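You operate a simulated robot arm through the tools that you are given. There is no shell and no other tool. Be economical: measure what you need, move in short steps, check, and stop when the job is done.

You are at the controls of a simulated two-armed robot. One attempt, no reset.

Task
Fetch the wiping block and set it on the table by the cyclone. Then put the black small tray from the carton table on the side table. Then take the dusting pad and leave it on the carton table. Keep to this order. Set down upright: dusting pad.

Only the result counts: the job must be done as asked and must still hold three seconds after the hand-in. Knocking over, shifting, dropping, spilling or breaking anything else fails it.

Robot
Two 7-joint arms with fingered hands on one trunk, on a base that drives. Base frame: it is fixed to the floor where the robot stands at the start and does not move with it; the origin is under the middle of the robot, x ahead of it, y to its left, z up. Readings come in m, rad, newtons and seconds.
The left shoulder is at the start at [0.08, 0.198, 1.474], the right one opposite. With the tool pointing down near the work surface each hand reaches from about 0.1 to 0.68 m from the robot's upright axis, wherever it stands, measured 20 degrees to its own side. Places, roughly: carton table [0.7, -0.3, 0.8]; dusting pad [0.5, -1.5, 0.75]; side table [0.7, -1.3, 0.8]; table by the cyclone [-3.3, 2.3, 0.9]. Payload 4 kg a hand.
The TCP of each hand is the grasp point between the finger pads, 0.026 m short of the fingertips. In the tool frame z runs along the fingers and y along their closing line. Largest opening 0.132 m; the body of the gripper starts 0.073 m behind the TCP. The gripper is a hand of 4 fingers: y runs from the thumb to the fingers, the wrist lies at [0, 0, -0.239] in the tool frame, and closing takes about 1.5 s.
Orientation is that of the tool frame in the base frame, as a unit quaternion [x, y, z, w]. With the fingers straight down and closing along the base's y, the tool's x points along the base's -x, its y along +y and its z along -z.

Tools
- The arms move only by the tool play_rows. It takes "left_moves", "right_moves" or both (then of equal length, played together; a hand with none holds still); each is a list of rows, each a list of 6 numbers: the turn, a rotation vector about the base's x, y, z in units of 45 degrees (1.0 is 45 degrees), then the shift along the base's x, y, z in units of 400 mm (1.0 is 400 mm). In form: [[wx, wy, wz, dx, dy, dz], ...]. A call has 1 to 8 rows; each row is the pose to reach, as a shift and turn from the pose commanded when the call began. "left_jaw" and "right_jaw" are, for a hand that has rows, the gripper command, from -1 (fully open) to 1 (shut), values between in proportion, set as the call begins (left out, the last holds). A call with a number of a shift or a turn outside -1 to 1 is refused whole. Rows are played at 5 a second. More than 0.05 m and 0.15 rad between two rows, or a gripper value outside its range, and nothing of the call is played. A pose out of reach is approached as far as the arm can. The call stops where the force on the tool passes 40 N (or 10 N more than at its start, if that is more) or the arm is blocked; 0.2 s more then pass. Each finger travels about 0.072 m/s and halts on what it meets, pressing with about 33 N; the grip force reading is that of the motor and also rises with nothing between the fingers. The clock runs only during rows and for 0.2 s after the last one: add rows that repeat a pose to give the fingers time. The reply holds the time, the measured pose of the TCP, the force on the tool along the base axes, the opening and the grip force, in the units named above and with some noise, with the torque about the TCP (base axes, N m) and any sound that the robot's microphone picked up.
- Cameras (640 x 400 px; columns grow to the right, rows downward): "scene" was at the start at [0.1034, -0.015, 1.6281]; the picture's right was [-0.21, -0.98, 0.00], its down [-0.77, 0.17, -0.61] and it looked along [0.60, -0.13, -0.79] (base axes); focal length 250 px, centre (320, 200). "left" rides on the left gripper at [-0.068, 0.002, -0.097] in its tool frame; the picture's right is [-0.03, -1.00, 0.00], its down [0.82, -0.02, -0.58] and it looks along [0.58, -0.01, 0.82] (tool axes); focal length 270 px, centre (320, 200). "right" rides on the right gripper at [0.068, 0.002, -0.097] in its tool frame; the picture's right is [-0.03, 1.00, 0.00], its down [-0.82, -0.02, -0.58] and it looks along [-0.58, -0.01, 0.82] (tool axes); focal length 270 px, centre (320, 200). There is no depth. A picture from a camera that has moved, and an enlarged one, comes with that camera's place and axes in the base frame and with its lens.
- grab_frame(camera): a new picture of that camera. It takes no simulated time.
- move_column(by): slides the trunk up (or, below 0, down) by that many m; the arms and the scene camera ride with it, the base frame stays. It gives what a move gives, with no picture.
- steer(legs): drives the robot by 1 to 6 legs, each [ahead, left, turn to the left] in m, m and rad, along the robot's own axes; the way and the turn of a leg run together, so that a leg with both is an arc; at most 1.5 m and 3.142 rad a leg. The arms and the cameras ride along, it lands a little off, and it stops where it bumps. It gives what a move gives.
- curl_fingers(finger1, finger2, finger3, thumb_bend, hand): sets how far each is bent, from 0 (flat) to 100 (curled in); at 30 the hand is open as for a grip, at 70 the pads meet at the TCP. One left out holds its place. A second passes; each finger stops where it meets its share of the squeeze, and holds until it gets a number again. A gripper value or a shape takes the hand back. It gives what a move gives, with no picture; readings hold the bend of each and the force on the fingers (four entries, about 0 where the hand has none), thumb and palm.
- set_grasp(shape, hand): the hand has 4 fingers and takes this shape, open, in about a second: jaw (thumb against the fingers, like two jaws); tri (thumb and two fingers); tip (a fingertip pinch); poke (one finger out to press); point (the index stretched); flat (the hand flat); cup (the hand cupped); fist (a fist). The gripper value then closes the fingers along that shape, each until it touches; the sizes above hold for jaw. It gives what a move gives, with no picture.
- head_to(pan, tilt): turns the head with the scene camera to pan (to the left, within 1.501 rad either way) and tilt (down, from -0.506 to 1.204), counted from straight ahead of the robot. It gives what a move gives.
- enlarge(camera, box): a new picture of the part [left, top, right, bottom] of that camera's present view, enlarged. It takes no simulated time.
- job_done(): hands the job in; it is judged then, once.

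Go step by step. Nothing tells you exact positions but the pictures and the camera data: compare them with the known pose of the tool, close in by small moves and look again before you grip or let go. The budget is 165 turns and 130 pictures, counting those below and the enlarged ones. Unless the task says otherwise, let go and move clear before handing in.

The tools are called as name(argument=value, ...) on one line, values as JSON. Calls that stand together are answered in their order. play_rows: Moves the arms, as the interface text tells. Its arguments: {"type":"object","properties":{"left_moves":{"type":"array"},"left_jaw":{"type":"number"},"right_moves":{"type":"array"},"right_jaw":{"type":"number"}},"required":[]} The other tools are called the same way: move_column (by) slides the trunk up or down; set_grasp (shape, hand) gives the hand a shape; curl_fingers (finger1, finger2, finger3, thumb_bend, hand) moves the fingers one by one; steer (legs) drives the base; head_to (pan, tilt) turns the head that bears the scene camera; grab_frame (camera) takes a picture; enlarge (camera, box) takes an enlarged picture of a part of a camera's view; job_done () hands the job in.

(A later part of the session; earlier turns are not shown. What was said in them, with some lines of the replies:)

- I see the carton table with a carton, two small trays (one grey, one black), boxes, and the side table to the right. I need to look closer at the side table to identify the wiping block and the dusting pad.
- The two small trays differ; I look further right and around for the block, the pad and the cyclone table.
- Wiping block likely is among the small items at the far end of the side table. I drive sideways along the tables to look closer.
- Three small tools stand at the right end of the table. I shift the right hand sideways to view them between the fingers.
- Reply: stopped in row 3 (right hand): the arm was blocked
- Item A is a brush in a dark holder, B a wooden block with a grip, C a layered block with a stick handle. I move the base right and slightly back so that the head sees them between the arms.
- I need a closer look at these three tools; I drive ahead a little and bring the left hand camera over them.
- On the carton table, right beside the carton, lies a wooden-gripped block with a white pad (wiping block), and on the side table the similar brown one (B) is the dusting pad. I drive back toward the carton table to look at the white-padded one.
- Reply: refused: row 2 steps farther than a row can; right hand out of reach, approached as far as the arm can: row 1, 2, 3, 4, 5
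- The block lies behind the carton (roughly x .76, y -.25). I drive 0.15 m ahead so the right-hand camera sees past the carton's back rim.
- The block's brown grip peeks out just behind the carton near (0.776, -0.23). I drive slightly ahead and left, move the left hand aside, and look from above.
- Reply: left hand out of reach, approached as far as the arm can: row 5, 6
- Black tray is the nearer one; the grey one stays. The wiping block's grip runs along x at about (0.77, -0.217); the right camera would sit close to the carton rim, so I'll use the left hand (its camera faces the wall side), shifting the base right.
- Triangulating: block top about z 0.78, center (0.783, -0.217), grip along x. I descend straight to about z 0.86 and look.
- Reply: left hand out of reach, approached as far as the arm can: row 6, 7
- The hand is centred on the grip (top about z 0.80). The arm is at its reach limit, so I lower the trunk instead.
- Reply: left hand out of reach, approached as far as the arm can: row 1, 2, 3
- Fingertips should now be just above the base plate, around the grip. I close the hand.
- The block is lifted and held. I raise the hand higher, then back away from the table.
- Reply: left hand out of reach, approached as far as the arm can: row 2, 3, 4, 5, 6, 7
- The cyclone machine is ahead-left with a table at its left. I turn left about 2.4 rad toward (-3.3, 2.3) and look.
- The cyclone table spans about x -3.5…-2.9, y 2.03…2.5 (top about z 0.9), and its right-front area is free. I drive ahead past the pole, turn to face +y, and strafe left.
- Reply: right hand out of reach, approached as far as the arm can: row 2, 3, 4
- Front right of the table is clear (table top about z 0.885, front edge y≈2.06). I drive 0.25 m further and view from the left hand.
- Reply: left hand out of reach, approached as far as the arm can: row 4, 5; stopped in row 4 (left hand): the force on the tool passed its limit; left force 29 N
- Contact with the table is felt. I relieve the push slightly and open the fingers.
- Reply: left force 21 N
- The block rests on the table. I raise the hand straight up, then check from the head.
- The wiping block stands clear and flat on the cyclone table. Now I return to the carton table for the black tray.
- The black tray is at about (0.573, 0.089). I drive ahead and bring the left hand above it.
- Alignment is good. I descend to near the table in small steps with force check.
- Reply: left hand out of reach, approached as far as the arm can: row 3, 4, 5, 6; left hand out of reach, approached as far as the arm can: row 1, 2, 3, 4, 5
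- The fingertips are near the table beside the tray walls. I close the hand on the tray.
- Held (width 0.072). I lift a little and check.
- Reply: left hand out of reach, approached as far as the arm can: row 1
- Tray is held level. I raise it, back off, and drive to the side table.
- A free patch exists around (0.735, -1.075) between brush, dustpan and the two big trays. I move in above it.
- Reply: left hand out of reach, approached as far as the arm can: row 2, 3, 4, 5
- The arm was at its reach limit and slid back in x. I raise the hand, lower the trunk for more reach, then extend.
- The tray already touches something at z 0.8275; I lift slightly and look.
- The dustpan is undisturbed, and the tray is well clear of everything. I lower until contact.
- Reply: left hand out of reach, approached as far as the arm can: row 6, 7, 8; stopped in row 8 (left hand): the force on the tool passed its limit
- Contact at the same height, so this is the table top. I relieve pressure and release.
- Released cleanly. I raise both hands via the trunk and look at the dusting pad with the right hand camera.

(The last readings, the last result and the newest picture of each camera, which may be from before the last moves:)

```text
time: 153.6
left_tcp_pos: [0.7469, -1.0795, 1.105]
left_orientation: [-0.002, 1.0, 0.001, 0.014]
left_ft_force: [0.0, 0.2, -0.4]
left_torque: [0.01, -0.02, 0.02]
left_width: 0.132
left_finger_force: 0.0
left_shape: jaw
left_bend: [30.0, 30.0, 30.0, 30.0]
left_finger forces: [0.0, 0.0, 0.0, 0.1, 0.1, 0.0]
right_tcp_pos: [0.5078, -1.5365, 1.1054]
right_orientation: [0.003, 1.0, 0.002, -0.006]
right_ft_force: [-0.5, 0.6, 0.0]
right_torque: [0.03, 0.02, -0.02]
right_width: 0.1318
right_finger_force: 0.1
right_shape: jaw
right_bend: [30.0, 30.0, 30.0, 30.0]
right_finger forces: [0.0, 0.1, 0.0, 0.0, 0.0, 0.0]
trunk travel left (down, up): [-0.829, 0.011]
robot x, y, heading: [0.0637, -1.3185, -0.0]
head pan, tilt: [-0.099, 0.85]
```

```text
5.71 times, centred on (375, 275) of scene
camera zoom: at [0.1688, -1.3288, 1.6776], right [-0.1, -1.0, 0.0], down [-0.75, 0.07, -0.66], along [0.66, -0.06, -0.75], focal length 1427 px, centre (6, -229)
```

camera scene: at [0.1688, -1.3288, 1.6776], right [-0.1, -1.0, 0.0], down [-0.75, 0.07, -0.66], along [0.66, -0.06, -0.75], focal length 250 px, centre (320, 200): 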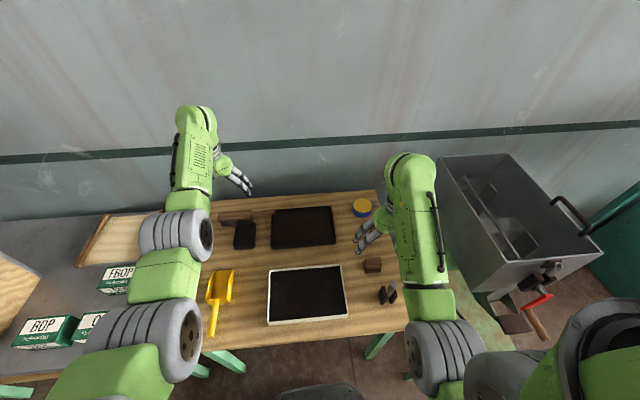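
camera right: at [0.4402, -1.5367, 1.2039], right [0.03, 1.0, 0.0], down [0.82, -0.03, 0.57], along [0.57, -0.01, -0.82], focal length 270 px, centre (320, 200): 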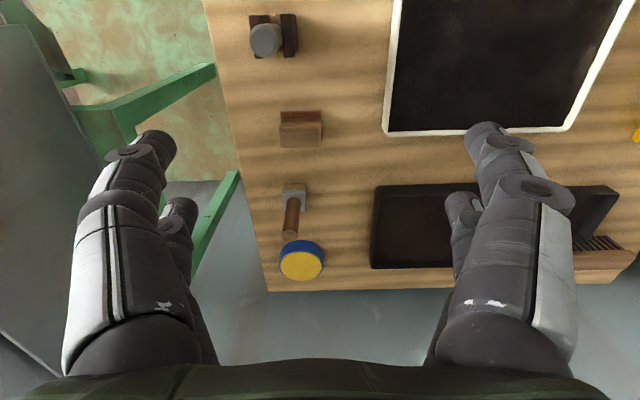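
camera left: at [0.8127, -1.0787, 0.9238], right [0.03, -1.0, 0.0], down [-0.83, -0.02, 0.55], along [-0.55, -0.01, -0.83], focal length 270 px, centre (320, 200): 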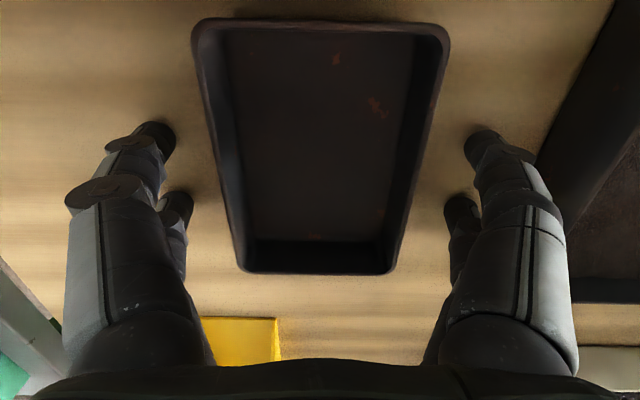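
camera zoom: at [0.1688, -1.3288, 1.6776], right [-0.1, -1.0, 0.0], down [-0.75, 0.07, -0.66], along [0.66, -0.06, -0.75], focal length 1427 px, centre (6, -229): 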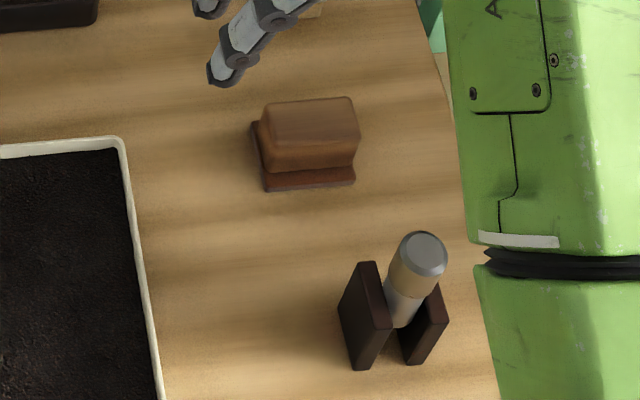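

B has a thin grey pad beneath: it is the dusting pad, top centre about (0.586, -1.566, 0.835), long side along y. I position the right hand above and descend partway.

play_rows(right_moves=[[0, 0, 0, 0.1, -0.04, 0], [0, 0, 0, 0.19, -0.07, 0], [0, 0, 0, 0.19, -0.07, -0.1], [0, 0, 0, 0.19, -0.07, -0.2], [0, 0, 0, 0.19, -0.07, -0.3], [0, 0, 0, 0.19, -0.07, -0.4], [0, 0, 0, 0.19, -0.07, -0.45], [0, 0, 0, 0.19, -0.07, -0.45]])

grab_frame(camera="right")

enlarge(camera="scene", box=[320, 220, 440, 330])

```text
time: 155.3
left_tcp_pos: [0.7465, -1.0802, 1.1054]
left_orientation: [-0.002, 1.0, 0.001, 0.014]
left_ft_force: [-0.1, 0.2, -0.8]
left_torque: [0.03, -0.01, 0.01]
left_width: 0.132
left_finger_force: 0.2
left_shape: jaw
left_bend: [30.0, 30.0, 30.0, 30.0]
left_finger forces: [0.0, 0.1, 0.1, 0.0, 0.1, 0.1]
right_tcp_pos: [0.5854, -1.5653, 0.9246]
right_orientation: [0.004, 1.0, 0.002, -0.006]
right_ft_force: [0.4, 0.1, 0.6]
right_torque: [0.03, 0.03, -0.03]
right_width: 0.132
right_finger_force: 0.1
right_shape: jaw
right_bend: [30.0, 30.0, 30.0, 30.0]
right_finger forces: [0.1, 0.0, 0.0, 0.1, 0.1, 0.0]
trunk travel left (down, up): [-0.829, 0.011]
robot x, y, heading: [0.0649, -1.3228, 0.0]
head pan, tilt: [-0.099, 0.85]
```

```text
48 pictures are left
camera right: at [0.5167, -1.565, 1.0233], right [0.03, 1.0, 0.0], down [0.82, -0.03, 0.57], along [0.57, -0.01, -0.82], focal length 270 px, centre (320, 200)
```

right: 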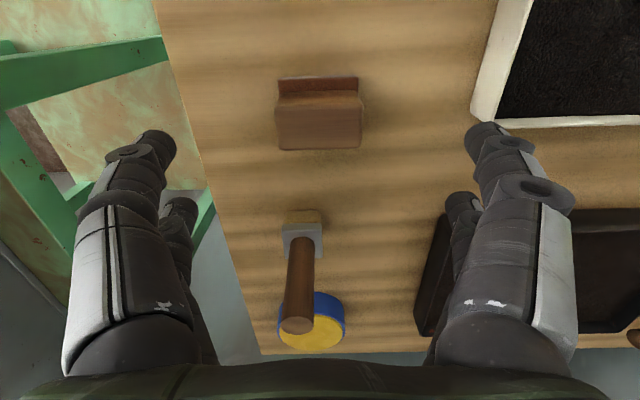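

```text
3.64 times, centred on (380, 275) of scene
camera zoom: at [0.1688, -1.3289, 1.6776], right [-0.1, -1.0, 0.0], down [-0.75, 0.07, -0.66], along [0.66, -0.06, -0.75], focal length 908 px, centre (102, -73)
```

zoom: 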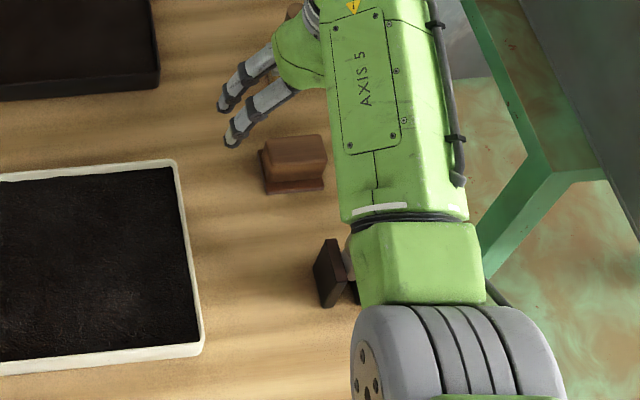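

Pad top at z≈0.835, width ≈0.061, hand centred. I descend to grip height with a small forward offset to stay clear of the tool stand behind.

play_rows(right_moves=[[0, 0, 0, 0.015, 0, -0.06], [0, 0, 0, 0.015, 0, -0.12], [0, 0, 0, 0.015, 0, -0.18], [0, 0, 0, 0.015, 0, -0.21], [0, 0, 0, 0.015, 0, -0.23], [0, 0, 0, 0.015, 0, -0.24], [0, 0, 0, 0.015, 0, -0.24]])

grab_frame(camera="right")

```text
time: 156.9
left_tcp_pos: [0.7462, -1.0806, 1.1065]
left_orientation: [-0.002, 1.0, 0.0, 0.014]
left_ft_force: [0.1, 0.3, 0.2]
left_torque: [0.0, -0.03, -0.05]
left_width: 0.1322
left_finger_force: 0.0
left_shape: jaw
left_bend: [30.0, 30.0, 30.0, 30.0]
left_finger forces: [0.0, 0.0, 0.0, 0.0, 0.0, 0.0]
right_tcp_pos: [0.5908, -1.5651, 0.8286]
right_orientation: [0.003, 1.0, 0.002, -0.006]
right_ft_force: [-0.2, 0.5, 0.3]
right_torque: [-0.03, 0.01, 0.02]
right_width: 0.1318
right_finger_force: 0.0
right_shape: jaw
right_bend: [30.0, 30.0, 30.0, 30.0]
right_finger forces: [0.1, 0.0, 0.0, 0.0, 0.1, 0.0]
trunk travel left (down, up): [-0.829, 0.011]
robot x, y, heading: [0.0613, -1.3221, 0.002]
head pan, tilt: [-0.099, 0.85]
```

```text
46 pictures are left
camera right: at [0.5227, -1.5647, 0.9281], right [0.03, 1.0, 0.0], down [0.82, -0.03, 0.57], along [0.57, -0.01, -0.82], focal length 270 px, centre (320, 200)
```

right: 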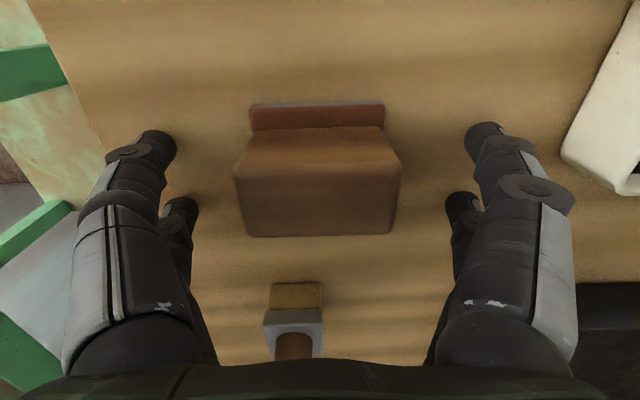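

play_rows(right_moves=[[0, 0, 0, 0, 0, 0], [0, 0, 0, 0, 0, 0], [0, 0, 0, 0, 0, 0], [0, 0, 0, 0, 0, 0], [0, 0, 0, 0, 0, 0], [0, 0, 0, 0, 0, 0], [0, 0, 0, 0, 0, 0], [0, 0, 0, 0, 0, 0]], right_jaw=1)

grab_frame(camera="right")

```text
time: 158.8
left_tcp_pos: [0.7452, -1.0793, 1.1057]
left_orientation: [-0.002, 1.0, 0.001, 0.015]
left_ft_force: [-0.2, -1.1, 0.6]
left_torque: [0.0, -0.01, 0.04]
left_width: 0.132
left_finger_force: 0.0
left_shape: jaw
left_bend: [30.0, 30.0, 30.0, 30.0]
left_finger forces: [0.1, 0.0, 0.1, 0.0, 0.1, 0.0]
right_tcp_pos: [0.592, -1.5646, 0.8308]
right_orientation: [0.003, 1.0, 0.003, -0.005]
right_ft_force: [-0.5, -2.2, 6.3]
right_torque: [-0.23, 0.13, 0.01]
right_width: 0.0394
right_finger_force: 33.0
right_shape: jaw
right_bend: [73.0, 78.0, 78.0, 70.0]
right_finger forces: [33.2, 0.1, 0.0, 0.0, 36.3, 0.1]
trunk travel left (down, up): [-0.829, 0.011]
robot x, y, heading: [0.0635, -1.3189, 0.005]
head pan, tilt: [-0.099, 0.85]
```

```text
45 pictures are left
camera right: at [0.5224, -1.5648, 0.9289], right [0.03, 1.0, 0.0], down [0.82, -0.03, 0.57], along [0.57, -0.01, -0.82], focal length 270 px, centre (320, 200)
```

right: 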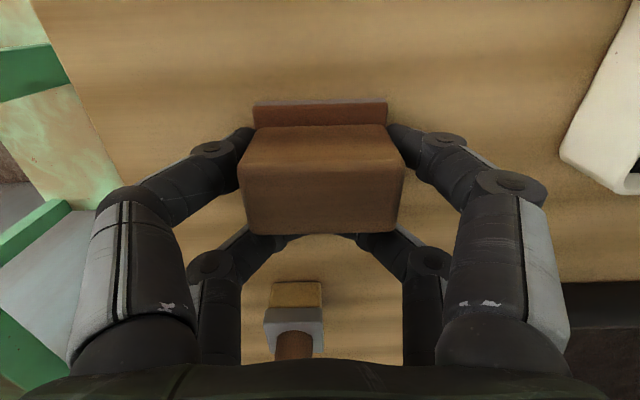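

Only one finger met the pad; the pad is narrow along x. I reopen, rise, and rotate the hand 90° so the fingers close along x with their row along the pad's long side.

play_rows(right_moves=[[0, 0, 0, 0, 0, 0], [0, 0, 0, 0, 0, 0], [0, 0, 0, 0, 0, 0], [0, 0, 0, 0, 0, 0], [0, 0, 0, 0, 0, 0], [0, 0, 0, 0, 0, 0], [0, 0, 0, 0, 0, 0]], right_jaw=-1)

play_rows(right_moves=[[0, 0, 0, 0, 0, 0.1], [0, 0, 0, 0, 0, 0.2], [0, 0, 0, 0, 0, 0.3], [0, 0, 0.17, 0, 0, 0.4], [0, 0, 0.35, 0, 0, 0.45], [0, 0, 0.53, 0, 0, 0.45], [0, 0, 0.7, 0, 0, 0.45], [0, 0, 0.85, 0, 0, 0.45]])

grab_frame(camera="right")

```text
time: 160.3
left_tcp_pos: [0.7467, -1.0799, 1.1048]
left_orientation: [-0.001, 1.0, 0.001, 0.015]
left_ft_force: [-0.3, -0.4, 0.2]
left_torque: [-0.02, -0.04, 0.02]
left_width: 0.132
left_finger_force: 0.1
left_shape: jaw
left_bend: [30.0, 30.0, 30.0, 30.0]
left_finger forces: [0.0, 0.0, 0.1, 0.0, 0.1, 0.0]
right_tcp_pos: [0.5897, -1.5656, 0.8307]
right_orientation: [0.003, 1.0, 0.001, -0.007]
right_ft_force: [-0.2, 0.8, 1.2]
right_torque: [0.0, 0.02, 0.0]
right_width: 0.1322
right_finger_force: 0.0
right_shape: jaw
right_bend: [30.0, 30.0, 30.0, 30.0]
right_finger forces: [0.0, 0.0, 0.0, 0.1, 0.0, 0.1]
trunk travel left (down, up): [-0.829, 0.011]
robot x, y, heading: [0.0611, -1.323, 0.005]
head pan, tilt: [-0.099, 0.85]
```

```text
time: 162.2
left_tcp_pos: [0.7466, -1.0802, 1.1056]
left_orientation: [-0.001, 1.0, 0.001, 0.013]
left_ft_force: [-0.3, -0.1, 0.0]
left_torque: [0.01, 0.01, 0.0]
left_width: 0.1318
left_finger_force: 0.1
left_shape: jaw
left_bend: [30.0, 30.0, 30.0, 30.0]
left_finger forces: [0.1, 0.0, 0.0, 0.0, 0.0, 0.1]
right_tcp_pos: [0.5909, -1.5654, 1.011]
right_orientation: [-0.325, 0.946, 0.0, -0.007]
right_ft_force: [0.5, -0.9, 0.1]
right_torque: [-0.01, 0.01, 0.02]
right_width: 0.1319
right_finger_force: 0.0
right_shape: jaw
right_bend: [30.0, 30.0, 30.0, 30.0]
right_finger forces: [0.0, 0.0, 0.1, 0.0, 0.1, 0.0]
trunk travel left (down, up): [-0.829, 0.011]
robot x, y, heading: [0.0616, -1.3226, 0.002]
head pan, tilt: [-0.099, 0.85]
```

```text
44 pictures are left
camera right: at [0.536, -1.6071, 1.1084], right [-0.6, 0.8, 0.0], down [0.66, 0.49, 0.57], along [0.45, 0.34, -0.82], focal length 270 px, centre (320, 200)
```

right: 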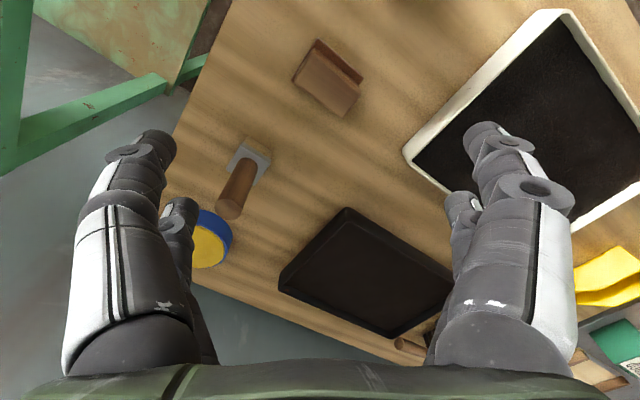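

play_rows(right_moves=[[0, 0, 0.17, 0, 0, 0], [0, 0, 0.34, 0, 0, 0], [0, 0, 0.51, 0, 0, 0], [0, 0, 0.68, 0, 0, 0], [0, 0, 0.85, 0, 0, 0], [0, 0, 0.99, 0, 0, 0]])

play_rows(right_moves=[[0, 0, 0.16, 0, 0, 0], [0, 0, 0.16, 0, 0, 0]])

grab_frame(camera="right")

grab_frame(camera="scene")

```text
time: 163.6
left_tcp_pos: [0.7457, -1.0807, 1.1057]
left_orientation: [-0.002, 1.0, 0.001, 0.014]
left_ft_force: [-0.1, -0.6, -0.6]
left_torque: [-0.04, 0.0, 0.01]
left_width: 0.132
left_finger_force: 0.0
left_shape: jaw
left_bend: [30.0, 30.0, 30.0, 30.0]
left_finger forces: [0.0, 0.0, 0.0, 0.0, 0.0, 0.1]
right_tcp_pos: [0.5914, -1.5655, 1.01]
right_orientation: [-0.66, 0.751, -0.003, -0.006]
right_ft_force: [-0.6, 0.0, 0.7]
right_torque: [-0.01, -0.03, -0.02]
right_width: 0.1318
right_finger_force: 0.1
right_shape: jaw
right_bend: [30.0, 30.0, 30.0, 30.0]
right_finger forces: [0.0, 0.1, 0.1, 0.0, 0.0, 0.1]
trunk travel left (down, up): [-0.829, 0.011]
robot x, y, heading: [0.0601, -1.3196, 0.002]
head pan, tilt: [-0.099, 0.85]
```

```text
time: 164.2
left_tcp_pos: [0.7462, -1.0808, 1.1051]
left_orientation: [-0.002, 1.0, 0.001, 0.015]
left_ft_force: [0.7, 0.2, 0.3]
left_torque: [0.01, 0.01, 0.02]
left_width: 0.132
left_finger_force: 0.1
left_shape: jaw
left_bend: [30.0, 30.0, 30.0, 30.0]
left_finger forces: [0.1, 0.1, 0.1, 0.0, 0.0, 0.1]
right_tcp_pos: [0.5909, -1.5654, 1.0092]
right_orientation: [-0.706, 0.708, -0.002, -0.006]
right_ft_force: [0.3, 0.5, 0.0]
right_torque: [-0.01, 0.01, 0.0]
right_width: 0.1318
right_finger_force: 0.1
right_shape: jaw
right_bend: [30.0, 30.0, 30.0, 30.0]
right_finger forces: [0.1, 0.0, 0.0, 0.0, 0.0, 0.0]
trunk travel left (down, up): [-0.829, 0.011]
robot x, y, heading: [0.0615, -1.3252, 0.005]
head pan, tilt: [-0.099, 0.85]
```

```text
43 pictures are left
camera right: at [0.5881, -1.6335, 1.1078], right [-1.0, 0.03, 0.0], down [0.03, 0.82, 0.57], along [0.01, 0.57, -0.82], focal length 270 px, centre (320, 200)
```

right: 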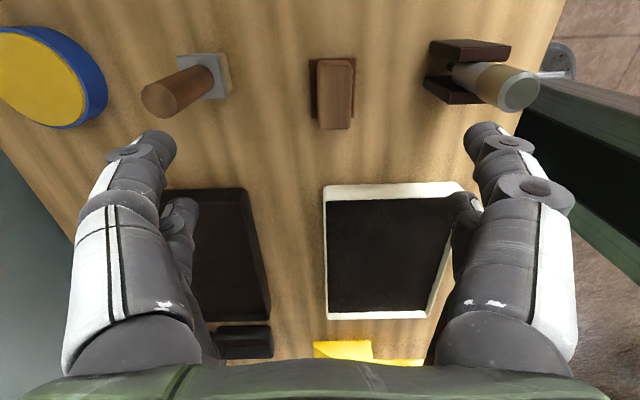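

```text
42 pictures are left
camera scene: at [0.1686, -1.3289, 1.6776], right [-0.1, -1.0, 0.0], down [-0.75, 0.07, -0.66], along [0.66, -0.06, -0.75], focal length 250 px, centre (320, 200)
```

scene: 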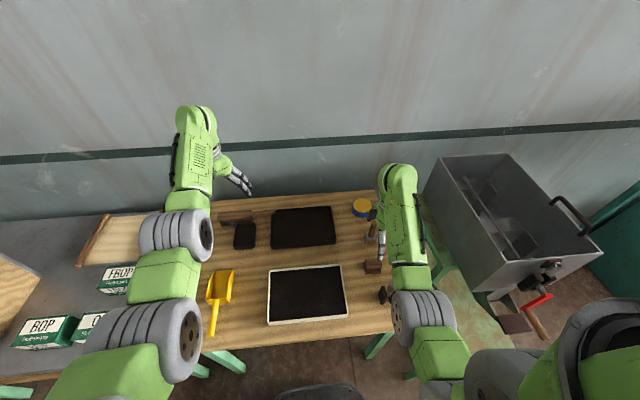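

Now the fingers straddle the pad along x; its centre is about (0.572, -1.57). I partly close the hand, correct, and descend.

play_rows(right_moves=[[0, 0, 0, -0.02, -0.01, 0], [0, 0, 0, -0.045, -0.01, 0], [0, 0, 0, -0.045, -0.01, 0], [0, 0, 0, -0.045, -0.01, 0], [0, 0, 0, -0.045, -0.01, -0.1], [0, 0, 0, -0.045, -0.01, -0.2], [0, 0, 0, -0.045, -0.01, -0.28], [0, 0, 0, -0.045, -0.01, -0.28]], right_jaw=-0.3)

grab_frame(camera="right")

```text
time: 165.9
left_tcp_pos: [0.7453, -1.0804, 1.1057]
left_orientation: [-0.002, 1.0, 0.002, 0.014]
left_ft_force: [-0.6, -0.3, 0.5]
left_torque: [-0.02, -0.01, 0.03]
left_width: 0.1318
left_finger_force: 0.0
left_shape: jaw
left_bend: [30.0, 30.0, 30.0, 30.0]
left_finger forces: [0.0, 0.1, 0.1, 0.0, 0.0, 0.0]
right_tcp_pos: [0.5728, -1.5692, 0.8964]
right_orientation: [-0.706, 0.708, -0.003, -0.005]
right_ft_force: [-0.5, 0.2, 0.0]
right_torque: [-0.01, -0.04, 0.02]
right_width: 0.0862
right_finger_force: 0.1
right_shape: jaw
right_bend: [70.0, 70.0, 70.0, 64.0]
right_finger forces: [0.1, 0.0, 0.0, 0.1, 0.0, 0.1]
trunk travel left (down, up): [-0.829, 0.011]
robot x, y, heading: [0.0609, -1.3214, 0.005]
head pan, tilt: [-0.099, 0.85]
```

```text
41 pictures are left
camera right: at [0.5694, -1.6375, 0.9953], right [-1.0, 0.03, 0.0], down [0.03, 0.82, 0.57], along [0.01, 0.57, -0.82], focal length 270 px, centre (320, 200)
```

right: 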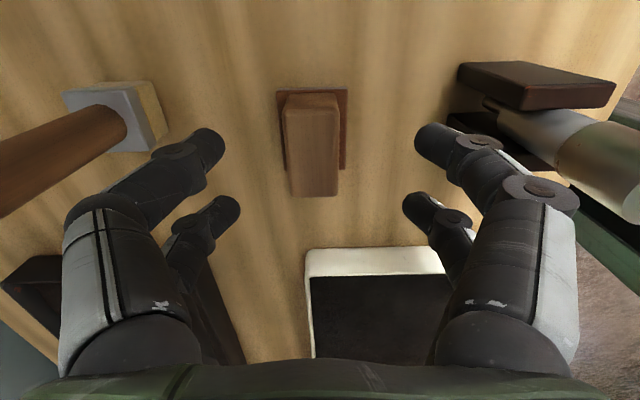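

The pad sits at x≈0.576; I nudge +x (also away from the tool stand) and descend to grip height.

play_rows(right_moves=[[0, 0, 0, 0.012, 0.012, -0.04], [0, 0, 0, 0.012, 0.012, -0.08], [0, 0, 0, 0.012, 0.012, -0.12], [0, 0, 0, 0.012, 0.012, -0.15], [0, 0, 0, 0.012, 0.012, -0.17], [0, 0, 0, 0.012, 0.012, -0.17]])

grab_frame(camera="right")

```text
time: 167.3
left_tcp_pos: [0.7457, -1.081, 1.105]
left_orientation: [-0.002, 1.0, 0.001, 0.014]
left_ft_force: [0.2, -0.5, 0.4]
left_torque: [-0.01, -0.01, 0.0]
left_width: 0.132
left_finger_force: 0.1
left_shape: jaw
left_bend: [30.0, 30.0, 30.0, 30.0]
left_finger forces: [0.0, 0.0, 0.1, 0.1, 0.0, 0.0]
right_tcp_pos: [0.5775, -1.5637, 0.8282]
right_orientation: [-0.704, 0.71, -0.002, -0.006]
right_ft_force: [-0.1, -0.7, -0.1]
right_torque: [-0.03, 0.01, -0.01]
right_width: 0.0861
right_finger_force: 0.0
right_shape: jaw
right_bend: [70.0, 70.0, 70.0, 64.0]
right_finger forces: [0.0, 0.0, 0.0, 0.0, 0.0, 0.0]
trunk travel left (down, up): [-0.829, 0.011]
robot x, y, heading: [0.0585, -1.3255, 0.002]
head pan, tilt: [-0.099, 0.85]
```

```text
40 pictures are left
camera right: at [0.5748, -1.6327, 0.9275], right [-1.0, 0.03, 0.0], down [0.03, 0.82, 0.57], along [0.01, 0.57, -0.82], focal length 270 px, centre (320, 200)
```

right: 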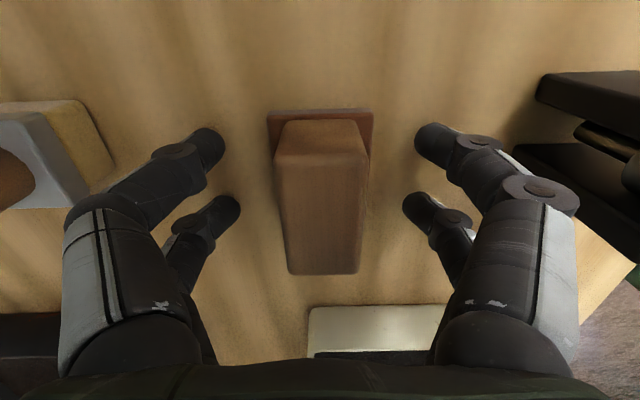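

play_rows(right_moves=[[0, 0, 0, 0, 0, 0], [0, 0, 0, 0, 0, 0], [0, 0, 0, 0, 0, 0], [0, 0, 0, 0, 0, 0], [0, 0, 0, 0, 0, 0], [0, 0, 0, 0, 0, 0]], right_jaw=1)

grab_frame(camera="right")

```text
time: 168.8
left_tcp_pos: [0.7443, -1.0791, 1.1077]
left_orientation: [-0.001, 1.0, 0.0, 0.015]
left_ft_force: [-0.4, -0.1, -0.6]
left_torque: [-0.01, -0.01, 0.02]
left_width: 0.1321
left_finger_force: 0.0
left_shape: jaw
left_bend: [30.0, 30.0, 30.0, 30.0]
left_finger forces: [0.1, 0.0, 0.0, 0.0, 0.0, 0.0]
right_tcp_pos: [0.5793, -1.5633, 0.8326]
right_orientation: [-0.705, 0.709, -0.006, -0.003]
right_ft_force: [6.1, -3.8, 31.9]
right_torque: [0.32, -0.39, -0.1]
right_width: 0.0322
right_finger_force: 32.7
right_shape: jaw
right_bend: [74.0, 74.0, 74.0, 70.0]
right_finger forces: [47.0, 41.0, 64.9, 0.1, 35.5, 0.1]
trunk travel left (down, up): [-0.829, 0.011]
robot x, y, heading: [0.0616, -1.3202, 0.004]
head pan, tilt: [-0.099, 0.85]
```

```text
39 pictures are left
camera right: at [0.5754, -1.6322, 0.9322], right [-1.0, 0.03, -0.01], down [0.02, 0.82, 0.57], along [0.02, 0.57, -0.82], focal length 270 px, centre (320, 200)
```

right: 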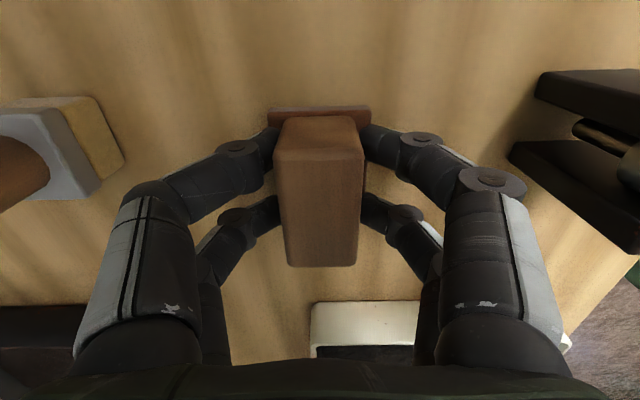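

All fingers hold the pad's upper block. I lift gently and check.

play_rows(right_moves=[[0, 0, 0, 0, 0, 0.01], [0, 0, 0, 0, 0, 0.02], [0, 0, 0, 0, 0, 0.05], [0, 0, 0, 0, 0, 0.1], [0, 0, 0, 0, 0, 0.15], [0, 0, 0, 0, 0, 0.15]])

grab_frame(camera="right")

```text
time: 170.2
left_tcp_pos: [0.7471, -1.0798, 1.1058]
left_orientation: [-0.002, 1.0, 0.0, 0.014]
left_ft_force: [-0.3, 0.6, -0.2]
left_torque: [-0.02, 0.03, 0.03]
left_width: 0.1318
left_finger_force: 0.1
left_shape: jaw
left_bend: [30.0, 30.0, 30.0, 30.0]
left_finger forces: [0.0, 0.0, 0.0, 0.0, 0.0, 0.0]
right_tcp_pos: [0.5789, -1.5645, 0.8891]
right_orientation: [-0.706, 0.708, -0.002, -0.007]
right_ft_force: [0.1, 0.9, 0.1]
right_torque: [0.01, 0.0, 0.01]
right_width: 0.031
right_finger_force: 33.3
right_shape: jaw
right_bend: [73.0, 73.0, 74.0, 70.0]
right_finger forces: [33.9, 28.7, 38.0, 0.0, 31.1, 0.1]
trunk travel left (down, up): [-0.829, 0.011]
robot x, y, heading: [0.0616, -1.3217, 0.006]
head pan, tilt: [-0.099, 0.85]
```

```text
38 pictures are left
camera right: at [0.5754, -1.6327, 0.9877], right [-1.0, 0.03, 0.01], down [0.03, 0.82, 0.57], along [0.01, 0.57, -0.82], focal length 270 px, centre (320, 200)
```

right: 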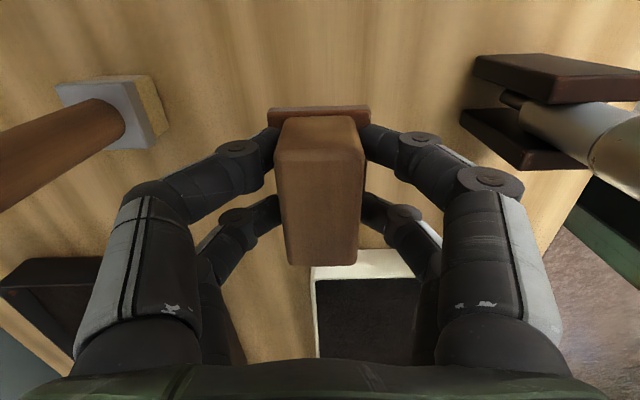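

The pad is held level. I raise it, back off and drive along to the carton table's left part where the black tray used to be.

play_rows(right_moves=[[0, 0, 0, 0, 0, 0.12], [0, 0, 0, 0, 0, 0.24], [0, 0, 0, 0, 0, 0.36], [0, 0, 0, 0, 0, 0.48], [0, 0, 0, 0, 0, 0.54], [0, 0, 0, 0, 0, 0.54]])

steer(legs=[[-0.25, 0, 0], [0, 0.82, 0], [0, 0.82, 0]])

head_to(pan=-0.3, tilt=0.85)

grab_frame(camera="scene")

```text
time: 171.6
left_tcp_pos: [0.7471, -1.0803, 1.1056]
left_orientation: [-0.002, 1.0, 0.001, 0.014]
left_ft_force: [0.4, 0.4, 0.9]
left_torque: [-0.04, -0.02, -0.02]
left_width: 0.1319
left_finger_force: 0.0
left_shape: jaw
left_bend: [30.0, 30.0, 30.0, 30.0]
left_finger forces: [0.1, 0.0, 0.0, 0.1, 0.0, 0.0]
right_tcp_pos: [0.5786, -1.5635, 1.1048]
right_orientation: [-0.705, 0.709, -0.002, -0.007]
right_ft_force: [0.7, 0.0, -0.7]
right_torque: [0.02, 0.03, -0.01]
right_width: 0.0311
right_finger_force: 33.0
right_shape: jaw
right_bend: [73.0, 73.0, 74.0, 70.0]
right_finger forces: [29.1, 27.4, 31.1, 0.0, 29.3, 0.0]
trunk travel left (down, up): [-0.829, 0.011]
robot x, y, heading: [0.0594, -1.3226, 0.003]
head pan, tilt: [-0.099, 0.85]
```

```text
time: 181.3
left_tcp_pos: [0.4962, 0.5558, 1.1049]
left_orientation: [0.0, 1.0, 0.001, 0.014]
left_ft_force: [0.6, -0.6, -0.1]
left_torque: [-0.03, -0.03, 0.01]
left_width: 0.132
left_finger_force: 0.0
left_shape: jaw
left_bend: [30.0, 30.0, 30.0, 30.0]
left_finger forces: [0.0, 0.1, 0.0, 0.0, 0.1, 0.0]
right_tcp_pos: [0.3262, 0.0707, 1.1043]
right_orientation: [-0.704, 0.71, -0.002, -0.006]
right_ft_force: [-0.1, -0.8, -0.6]
right_torque: [0.0, -0.02, -0.01]
right_width: 0.031
right_finger_force: 33.1
right_shape: jaw
right_bend: [73.0, 73.0, 74.0, 70.0]
right_finger forces: [29.2, 27.3, 31.1, 0.0, 29.4, 0.0]
trunk travel left (down, up): [-0.829, 0.011]
robot x, y, heading: [-0.1904, 0.3185, -0.005]
head pan, tilt: [-0.099, 0.85]
```

```text
time: 182.1
left_tcp_pos: [0.4946, 0.5558, 1.1056]
left_orientation: [0.0, 1.0, 0.0, 0.014]
left_ft_force: [0.8, -0.5, -0.7]
left_torque: [-0.03, 0.05, 0.0]
left_width: 0.1316
left_finger_force: 0.1
left_shape: jaw
left_bend: [30.0, 30.0, 30.0, 30.0]
left_finger forces: [0.1, 0.0, 0.0, 0.0, 0.1, 0.1]
right_tcp_pos: [0.3263, 0.0715, 1.1047]
right_orientation: [-0.704, 0.71, -0.001, -0.005]
right_ft_force: [0.0, 1.0, -1.4]
right_torque: [0.0, -0.02, 0.0]
right_width: 0.031
right_finger_force: 33.1
right_shape: jaw
right_bend: [73.0, 73.0, 74.0, 70.0]
right_finger forces: [29.3, 27.3, 31.1, 0.0, 29.3, 0.1]
trunk travel left (down, up): [-0.829, 0.011]
robot x, y, heading: [-0.1914, 0.3151, 0.009]
head pan, tilt: [-0.3, 0.85]
```

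```text
37 pictures are left
camera scene: at [-0.086, 0.2939, 1.6776], right [-0.29, -0.96, 0.0], down [-0.72, 0.22, -0.66], along [0.63, -0.19, -0.75], focal length 250 px, centre (320, 200)
```

scene: 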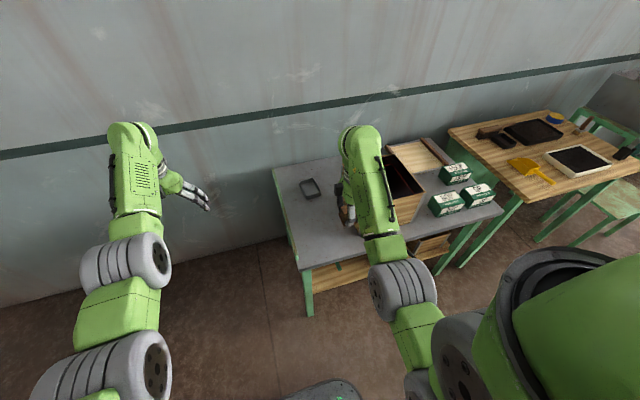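

steer(legs=[[0.21, 0.03, 0]])

play_rows(right_moves=[[0, 0, 0, 0, 0, -0.1], [0, 0, 0, 0, 0, -0.2], [0, 0, 0, 0, 0, -0.3], [0, 0, 0, 0, 0, -0.4], [0, 0, 0, 0, 0, -0.5], [0, 0, 0, 0, 0, -0.5]])

grab_frame(camera="right")

grab_frame(camera="scene")

```text
time: 183.7
left_tcp_pos: [0.701, 0.5861, 1.1094]
left_orientation: [0.0, 1.0, 0.001, 0.016]
left_ft_force: [-0.4, 0.1, 1.0]
left_torque: [0.0, -0.03, -0.03]
left_width: 0.1321
left_finger_force: 0.0
left_shape: jaw
left_bend: [30.0, 30.0, 30.0, 30.0]
left_finger forces: [0.0, 0.1, 0.0, 0.1, 0.0, 0.0]
right_tcp_pos: [0.5314, 0.1015, 1.1074]
right_orientation: [-0.704, 0.71, -0.003, -0.004]
right_ft_force: [-0.6, -0.9, -0.6]
right_torque: [-0.02, -0.04, -0.01]
right_width: 0.0311
right_finger_force: 33.3
right_shape: jaw
right_bend: [73.0, 73.0, 74.0, 70.0]
right_finger forces: [29.2, 27.4, 31.1, 0.0, 29.3, 0.0]
trunk travel left (down, up): [-0.829, 0.011]
robot x, y, heading: [0.0223, 0.3484, 0.004]
head pan, tilt: [-0.3, 0.85]
```

```text
time: 185.1
left_tcp_pos: [0.705, 0.5865, 1.1058]
left_orientation: [0.001, 1.0, 0.002, 0.014]
left_ft_force: [0.1, -0.2, 0.5]
left_torque: [0.01, 0.0, -0.01]
left_width: 0.1321
left_finger_force: 0.1
left_shape: jaw
left_bend: [30.0, 30.0, 30.0, 30.0]
left_finger forces: [0.0, 0.0, 0.0, 0.0, 0.0, 0.0]
right_tcp_pos: [0.5357, 0.1012, 0.9041]
right_orientation: [-0.705, 0.709, -0.003, -0.005]
right_ft_force: [-0.2, -0.5, -0.9]
right_torque: [0.02, 0.02, -0.03]
right_width: 0.031
right_finger_force: 32.8
right_shape: jaw
right_bend: [73.0, 73.0, 74.0, 70.0]
right_finger forces: [28.3, 27.4, 29.8, 0.1, 28.7, 0.0]
trunk travel left (down, up): [-0.829, 0.011]
robot x, y, heading: [0.0195, 0.3464, -0.001]
head pan, tilt: [-0.3, 0.85]
```

```text
36 pictures are left
camera right: at [0.5325, 0.0327, 1.0024], right [-1.0, 0.03, 0.0], down [0.03, 0.82, 0.57], along [0.02, 0.57, -0.82], focal length 270 px, centre (320, 200)
```

right: 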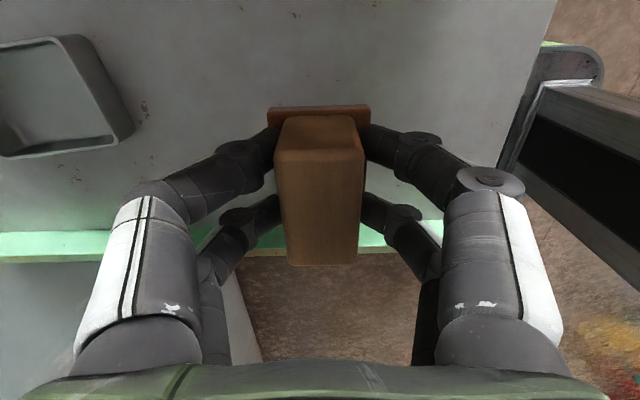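

```text
35 pictures are left
camera scene: at [0.123, 0.3244, 1.6777], right [-0.3, -0.96, 0.0], down [-0.72, 0.22, -0.66], along [0.63, -0.2, -0.75], focal length 250 px, centre (320, 200)
```

scene: 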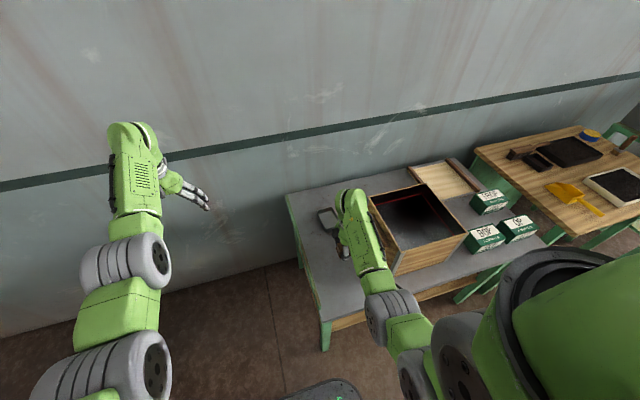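

The spot is clear. I lower quickly to ~0.81, then in fine steps to contact.

play_rows(right_moves=[[0, 0, 0, 0, 0, -0.1], [0, 0, 0, 0, 0, -0.2], [0, 0, 0, 0, 0, -0.23], [0, 0, 0, 0, 0, -0.245], [0, 0, 0, 0, 0, -0.255], [0, 0, 0, 0, 0, -0.265], [0, 0, 0, 0, 0, -0.275], [0, 0, 0, 0, 0, -0.285]])

grab_frame(camera="right")

```text
time: 186.9
left_tcp_pos: [0.7028, 0.5874, 1.1081]
left_orientation: [0.0, 1.0, 0.001, 0.015]
left_ft_force: [-0.4, -0.1, -0.2]
left_torque: [-0.01, -0.04, -0.01]
left_width: 0.1324
left_finger_force: 0.0
left_shape: jaw
left_bend: [30.0, 30.0, 30.0, 30.0]
left_finger forces: [0.0, 0.0, 0.0, 0.0, 0.1, 0.0]
right_tcp_pos: [0.5371, 0.1025, 0.7953]
right_orientation: [-0.704, 0.71, -0.006, -0.004]
right_ft_force: [-1.1, -0.9, 17.2]
right_torque: [0.46, 0.42, 0.03]
right_width: 0.0308
right_finger_force: 33.3
right_shape: jaw
right_bend: [73.0, 73.0, 74.0, 70.0]
right_finger forces: [27.6, 31.2, 32.8, 0.1, 27.4, 0.0]
trunk travel left (down, up): [-0.829, 0.011]
robot x, y, heading: [0.02, 0.3452, -0.0]
head pan, tilt: [-0.3, 0.85]
```

```text
34 pictures are left
camera right: at [0.5326, 0.0342, 0.8932], right [-1.0, 0.03, 0.0], down [0.03, 0.82, 0.57], along [0.02, 0.57, -0.82], focal length 270 px, centre (320, 200)
```

right: 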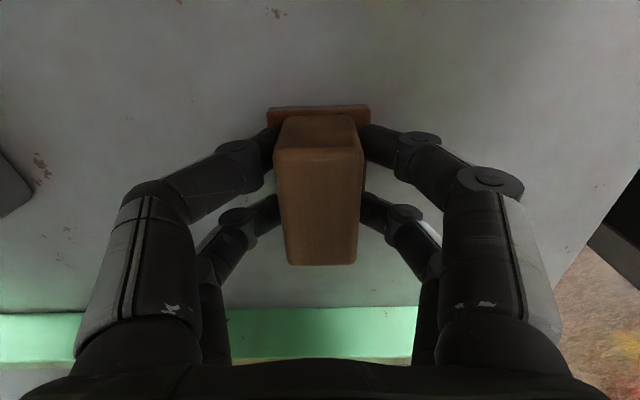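

Contact at z≈0.795 as expected; the pad is flat on the table. I release partly, then check.

play_rows(right_moves=[[0, 0, 0, 0, 0, 0.005], [0, 0, 0, 0, 0, 0.005]])

play_rows(right_moves=[[0, 0, 0, 0, 0, 0], [0, 0, 0, 0, 0, 0], [0, 0, 0, 0, 0, 0], [0, 0, 0, 0, 0, 0], [0, 0, 0, 0, 0, 0], [0, 0, 0, 0, 0, 0]], right_jaw=-0.5)

play_rows(right_moves=[[0, 0, 0, 0, 0, 0.06], [0, 0, 0, 0, 0, 0.15], [0, 0, 0, 0, 0, 0.26], [0, 0, 0, 0, 0, 0.38], [0, 0, 0, 0, 0, 0.5], [0, 0, 0, 0, 0, 0.62], [0, 0, 0, 0, 0, 0.74], [0, 0, 0, 0, 0, 0.74]])

grab_frame(camera="right")

```text
time: 187.5
left_tcp_pos: [0.7041, 0.5871, 1.1071]
left_orientation: [0.0, 1.0, 0.0, 0.014]
left_ft_force: [0.0, 0.3, 0.2]
left_torque: [0.01, 0.0, -0.01]
left_width: 0.1318
left_finger_force: 0.0
left_shape: jaw
left_bend: [30.0, 30.0, 30.0, 30.0]
left_finger forces: [0.0, 0.0, 0.1, 0.0, 0.1, 0.1]
right_tcp_pos: [0.5358, 0.1011, 0.7939]
right_orientation: [-0.704, 0.711, -0.004, -0.005]
right_ft_force: [3.3, -1.3, 15.7]
right_torque: [0.44, -0.02, -0.07]
right_width: 0.0311
right_finger_force: 32.5
right_shape: jaw
right_bend: [73.0, 73.0, 74.0, 70.0]
right_finger forces: [27.2, 29.9, 34.7, 0.1, 28.6, 0.0]
trunk travel left (down, up): [-0.829, 0.011]
robot x, y, heading: [0.0191, 0.3443, -0.005]
head pan, tilt: [-0.3, 0.85]
```

```text
time: 188.9
left_tcp_pos: [0.7066, 0.586, 1.1058]
left_orientation: [0.0, 1.0, 0.001, 0.014]
left_ft_force: [-0.7, 0.5, 0.8]
left_torque: [0.0, 0.04, -0.01]
left_width: 0.1322
left_finger_force: 0.0
left_shape: jaw
left_bend: [30.0, 30.0, 30.0, 30.0]
left_finger forces: [0.0, 0.0, 0.1, 0.0, 0.1, 0.1]
right_tcp_pos: [0.537, 0.1005, 0.7931]
right_orientation: [-0.704, 0.71, -0.002, -0.006]
right_ft_force: [0.5, -0.2, 0.2]
right_torque: [0.01, 0.02, 0.0]
right_width: 0.099
right_finger_force: 0.0
right_shape: jaw
right_bend: [64.0, 64.0, 64.0, 51.0]
right_finger forces: [0.0, 0.0, 0.0, 0.1, 0.0, 0.0]
trunk travel left (down, up): [-0.829, 0.011]
robot x, y, heading: [0.0179, 0.3485, -0.003]
head pan, tilt: [-0.3, 0.85]
```

```text
time: 190.7
left_tcp_pos: [0.7056, 0.5868, 1.1051]
left_orientation: [0.0, 1.0, 0.001, 0.014]
left_ft_force: [0.7, 0.3, -0.1]
left_torque: [-0.02, -0.04, 0.0]
left_width: 0.1319
left_finger_force: 0.1
left_shape: jaw
left_bend: [30.0, 30.0, 30.0, 30.0]
left_finger forces: [0.1, 0.1, 0.0, 0.0, 0.1, 0.1]
right_tcp_pos: [0.5368, 0.1035, 1.0883]
right_orientation: [-0.704, 0.71, -0.003, -0.007]
right_ft_force: [0.3, -0.6, 0.1]
right_torque: [0.03, 0.01, -0.01]
right_width: 0.0988
right_finger_force: 0.0
right_shape: jaw
right_bend: [64.0, 64.0, 64.0, 51.0]
right_finger forces: [0.0, 0.0, 0.0, 0.0, 0.0, 0.0]
trunk travel left (down, up): [-0.829, 0.011]
robot x, y, heading: [0.0175, 0.3481, -0.001]
head pan, tilt: [-0.3, 0.85]
```

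```text
33 pictures are left
camera right: at [0.5327, 0.0342, 1.1867], right [-1.0, 0.03, 0.0], down [0.03, 0.82, 0.57], along [0.02, 0.57, -0.82], focal length 270 px, centre (320, 200)
```

right: 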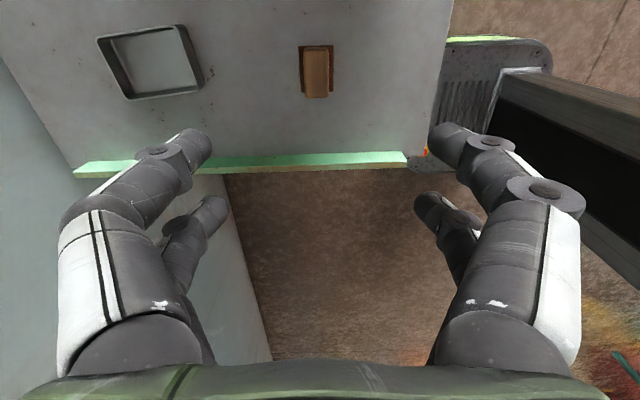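

The pad stands upright on the carton table. I back off and take a final look at both tables.

steer(legs=[[-0.4, 0, 0]])

head_to(pan=-0.55, tilt=0.7)

enlarge(camera="scene", box=[200, 100, 560, 325])

```text
time: 193.2
left_tcp_pos: [0.3071, 0.5867, 1.1029]
left_orientation: [0.0, 1.0, 0.001, 0.013]
left_ft_force: [-0.7, -0.8, 0.7]
left_torque: [-0.03, 0.03, 0.04]
left_width: 0.1322
left_finger_force: 0.1
left_shape: jaw
left_bend: [30.0, 30.0, 30.0, 30.0]
left_finger forces: [0.1, 0.0, 0.0, 0.0, 0.0, 0.0]
right_tcp_pos: [0.1358, 0.1028, 1.0862]
right_orientation: [-0.704, 0.71, -0.002, -0.006]
right_ft_force: [0.2, -0.4, -0.6]
right_torque: [0.0, 0.06, 0.0]
right_width: 0.099
right_finger_force: 0.0
right_shape: jaw
right_bend: [64.0, 64.0, 64.0, 51.0]
right_finger forces: [0.0, 0.0, 0.0, 0.1, 0.0, 0.1]
trunk travel left (down, up): [-0.829, 0.011]
robot x, y, heading: [-0.3835, 0.3468, -0.004]
head pan, tilt: [-0.3, 0.85]
```

```text
time: 194.0
left_tcp_pos: [0.3045, 0.5865, 1.1053]
left_orientation: [0.0, 1.0, 0.001, 0.015]
left_ft_force: [-0.5, -1.6, 1.1]
left_torque: [-0.02, 0.01, -0.02]
left_width: 0.132
left_finger_force: 0.1
left_shape: jaw
left_bend: [30.0, 30.0, 30.0, 30.0]
left_finger forces: [0.1, 0.0, 0.0, 0.1, 0.0, 0.0]
right_tcp_pos: [0.1355, 0.102, 1.0876]
right_orientation: [-0.704, 0.71, -0.003, -0.007]
right_ft_force: [-0.3, -0.8, -0.1]
right_torque: [-0.03, -0.01, -0.01]
right_width: 0.0989
right_finger_force: 0.2
right_shape: jaw
right_bend: [64.0, 64.0, 64.0, 51.0]
right_finger forces: [0.0, 0.0, 0.0, 0.1, 0.1, 0.0]
trunk travel left (down, up): [-0.829, 0.011]
robot x, y, heading: [-0.3846, 0.3448, -0.002]
head pan, tilt: [-0.55, 0.7]
```

```text
1.78 times, centred on (380, 212) of scene
camera zoom: at [-0.2792, 0.3034, 1.6898], right [-0.52, -0.85, 0.0], down [-0.55, 0.34, -0.76], along [0.65, -0.4, -0.64], focal length 444 px, centre (213, 178)
```

zoom: 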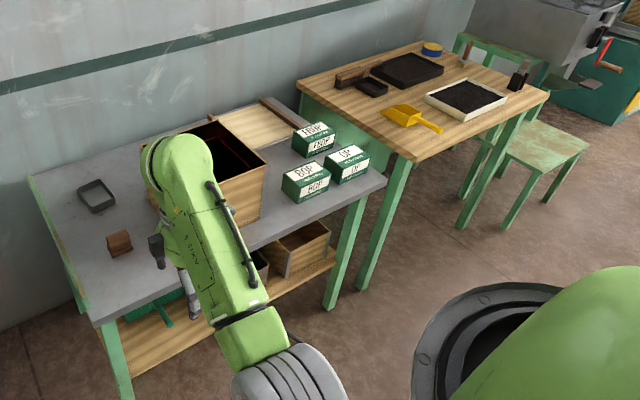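

The pad stands on the carton table, the black tray is on the side table, the wiping block was left on the cyclone table, and I see nothing else disturbed. I hand in.

job_done()

```text
The job is handed in.
```

I moved the three items in the order you asked and handed the job in; no result came back.

- **Wiping block:** it lies flat on the table by the cyclone, near the front right.
- **Black small tray:** it is on the side table, between the brush and the dustpan. The grey tray stayed on the carton table.
- **Dusting pad:** it stands upright on the carton table, where the black tray was.

None of the items is labelled, so I went by looks and position. I took the white-padded wooden block on the carton table as the wiping block. I took the wooden block with the thin grey pad on the side table as the dusting pad.

My first grip on the dusting pad caught only one finger, so I let go, turned the hand and gripped again before lifting it. Both hands are empty and clear of the tables. The last pictures show nothing else knocked over or shifted.
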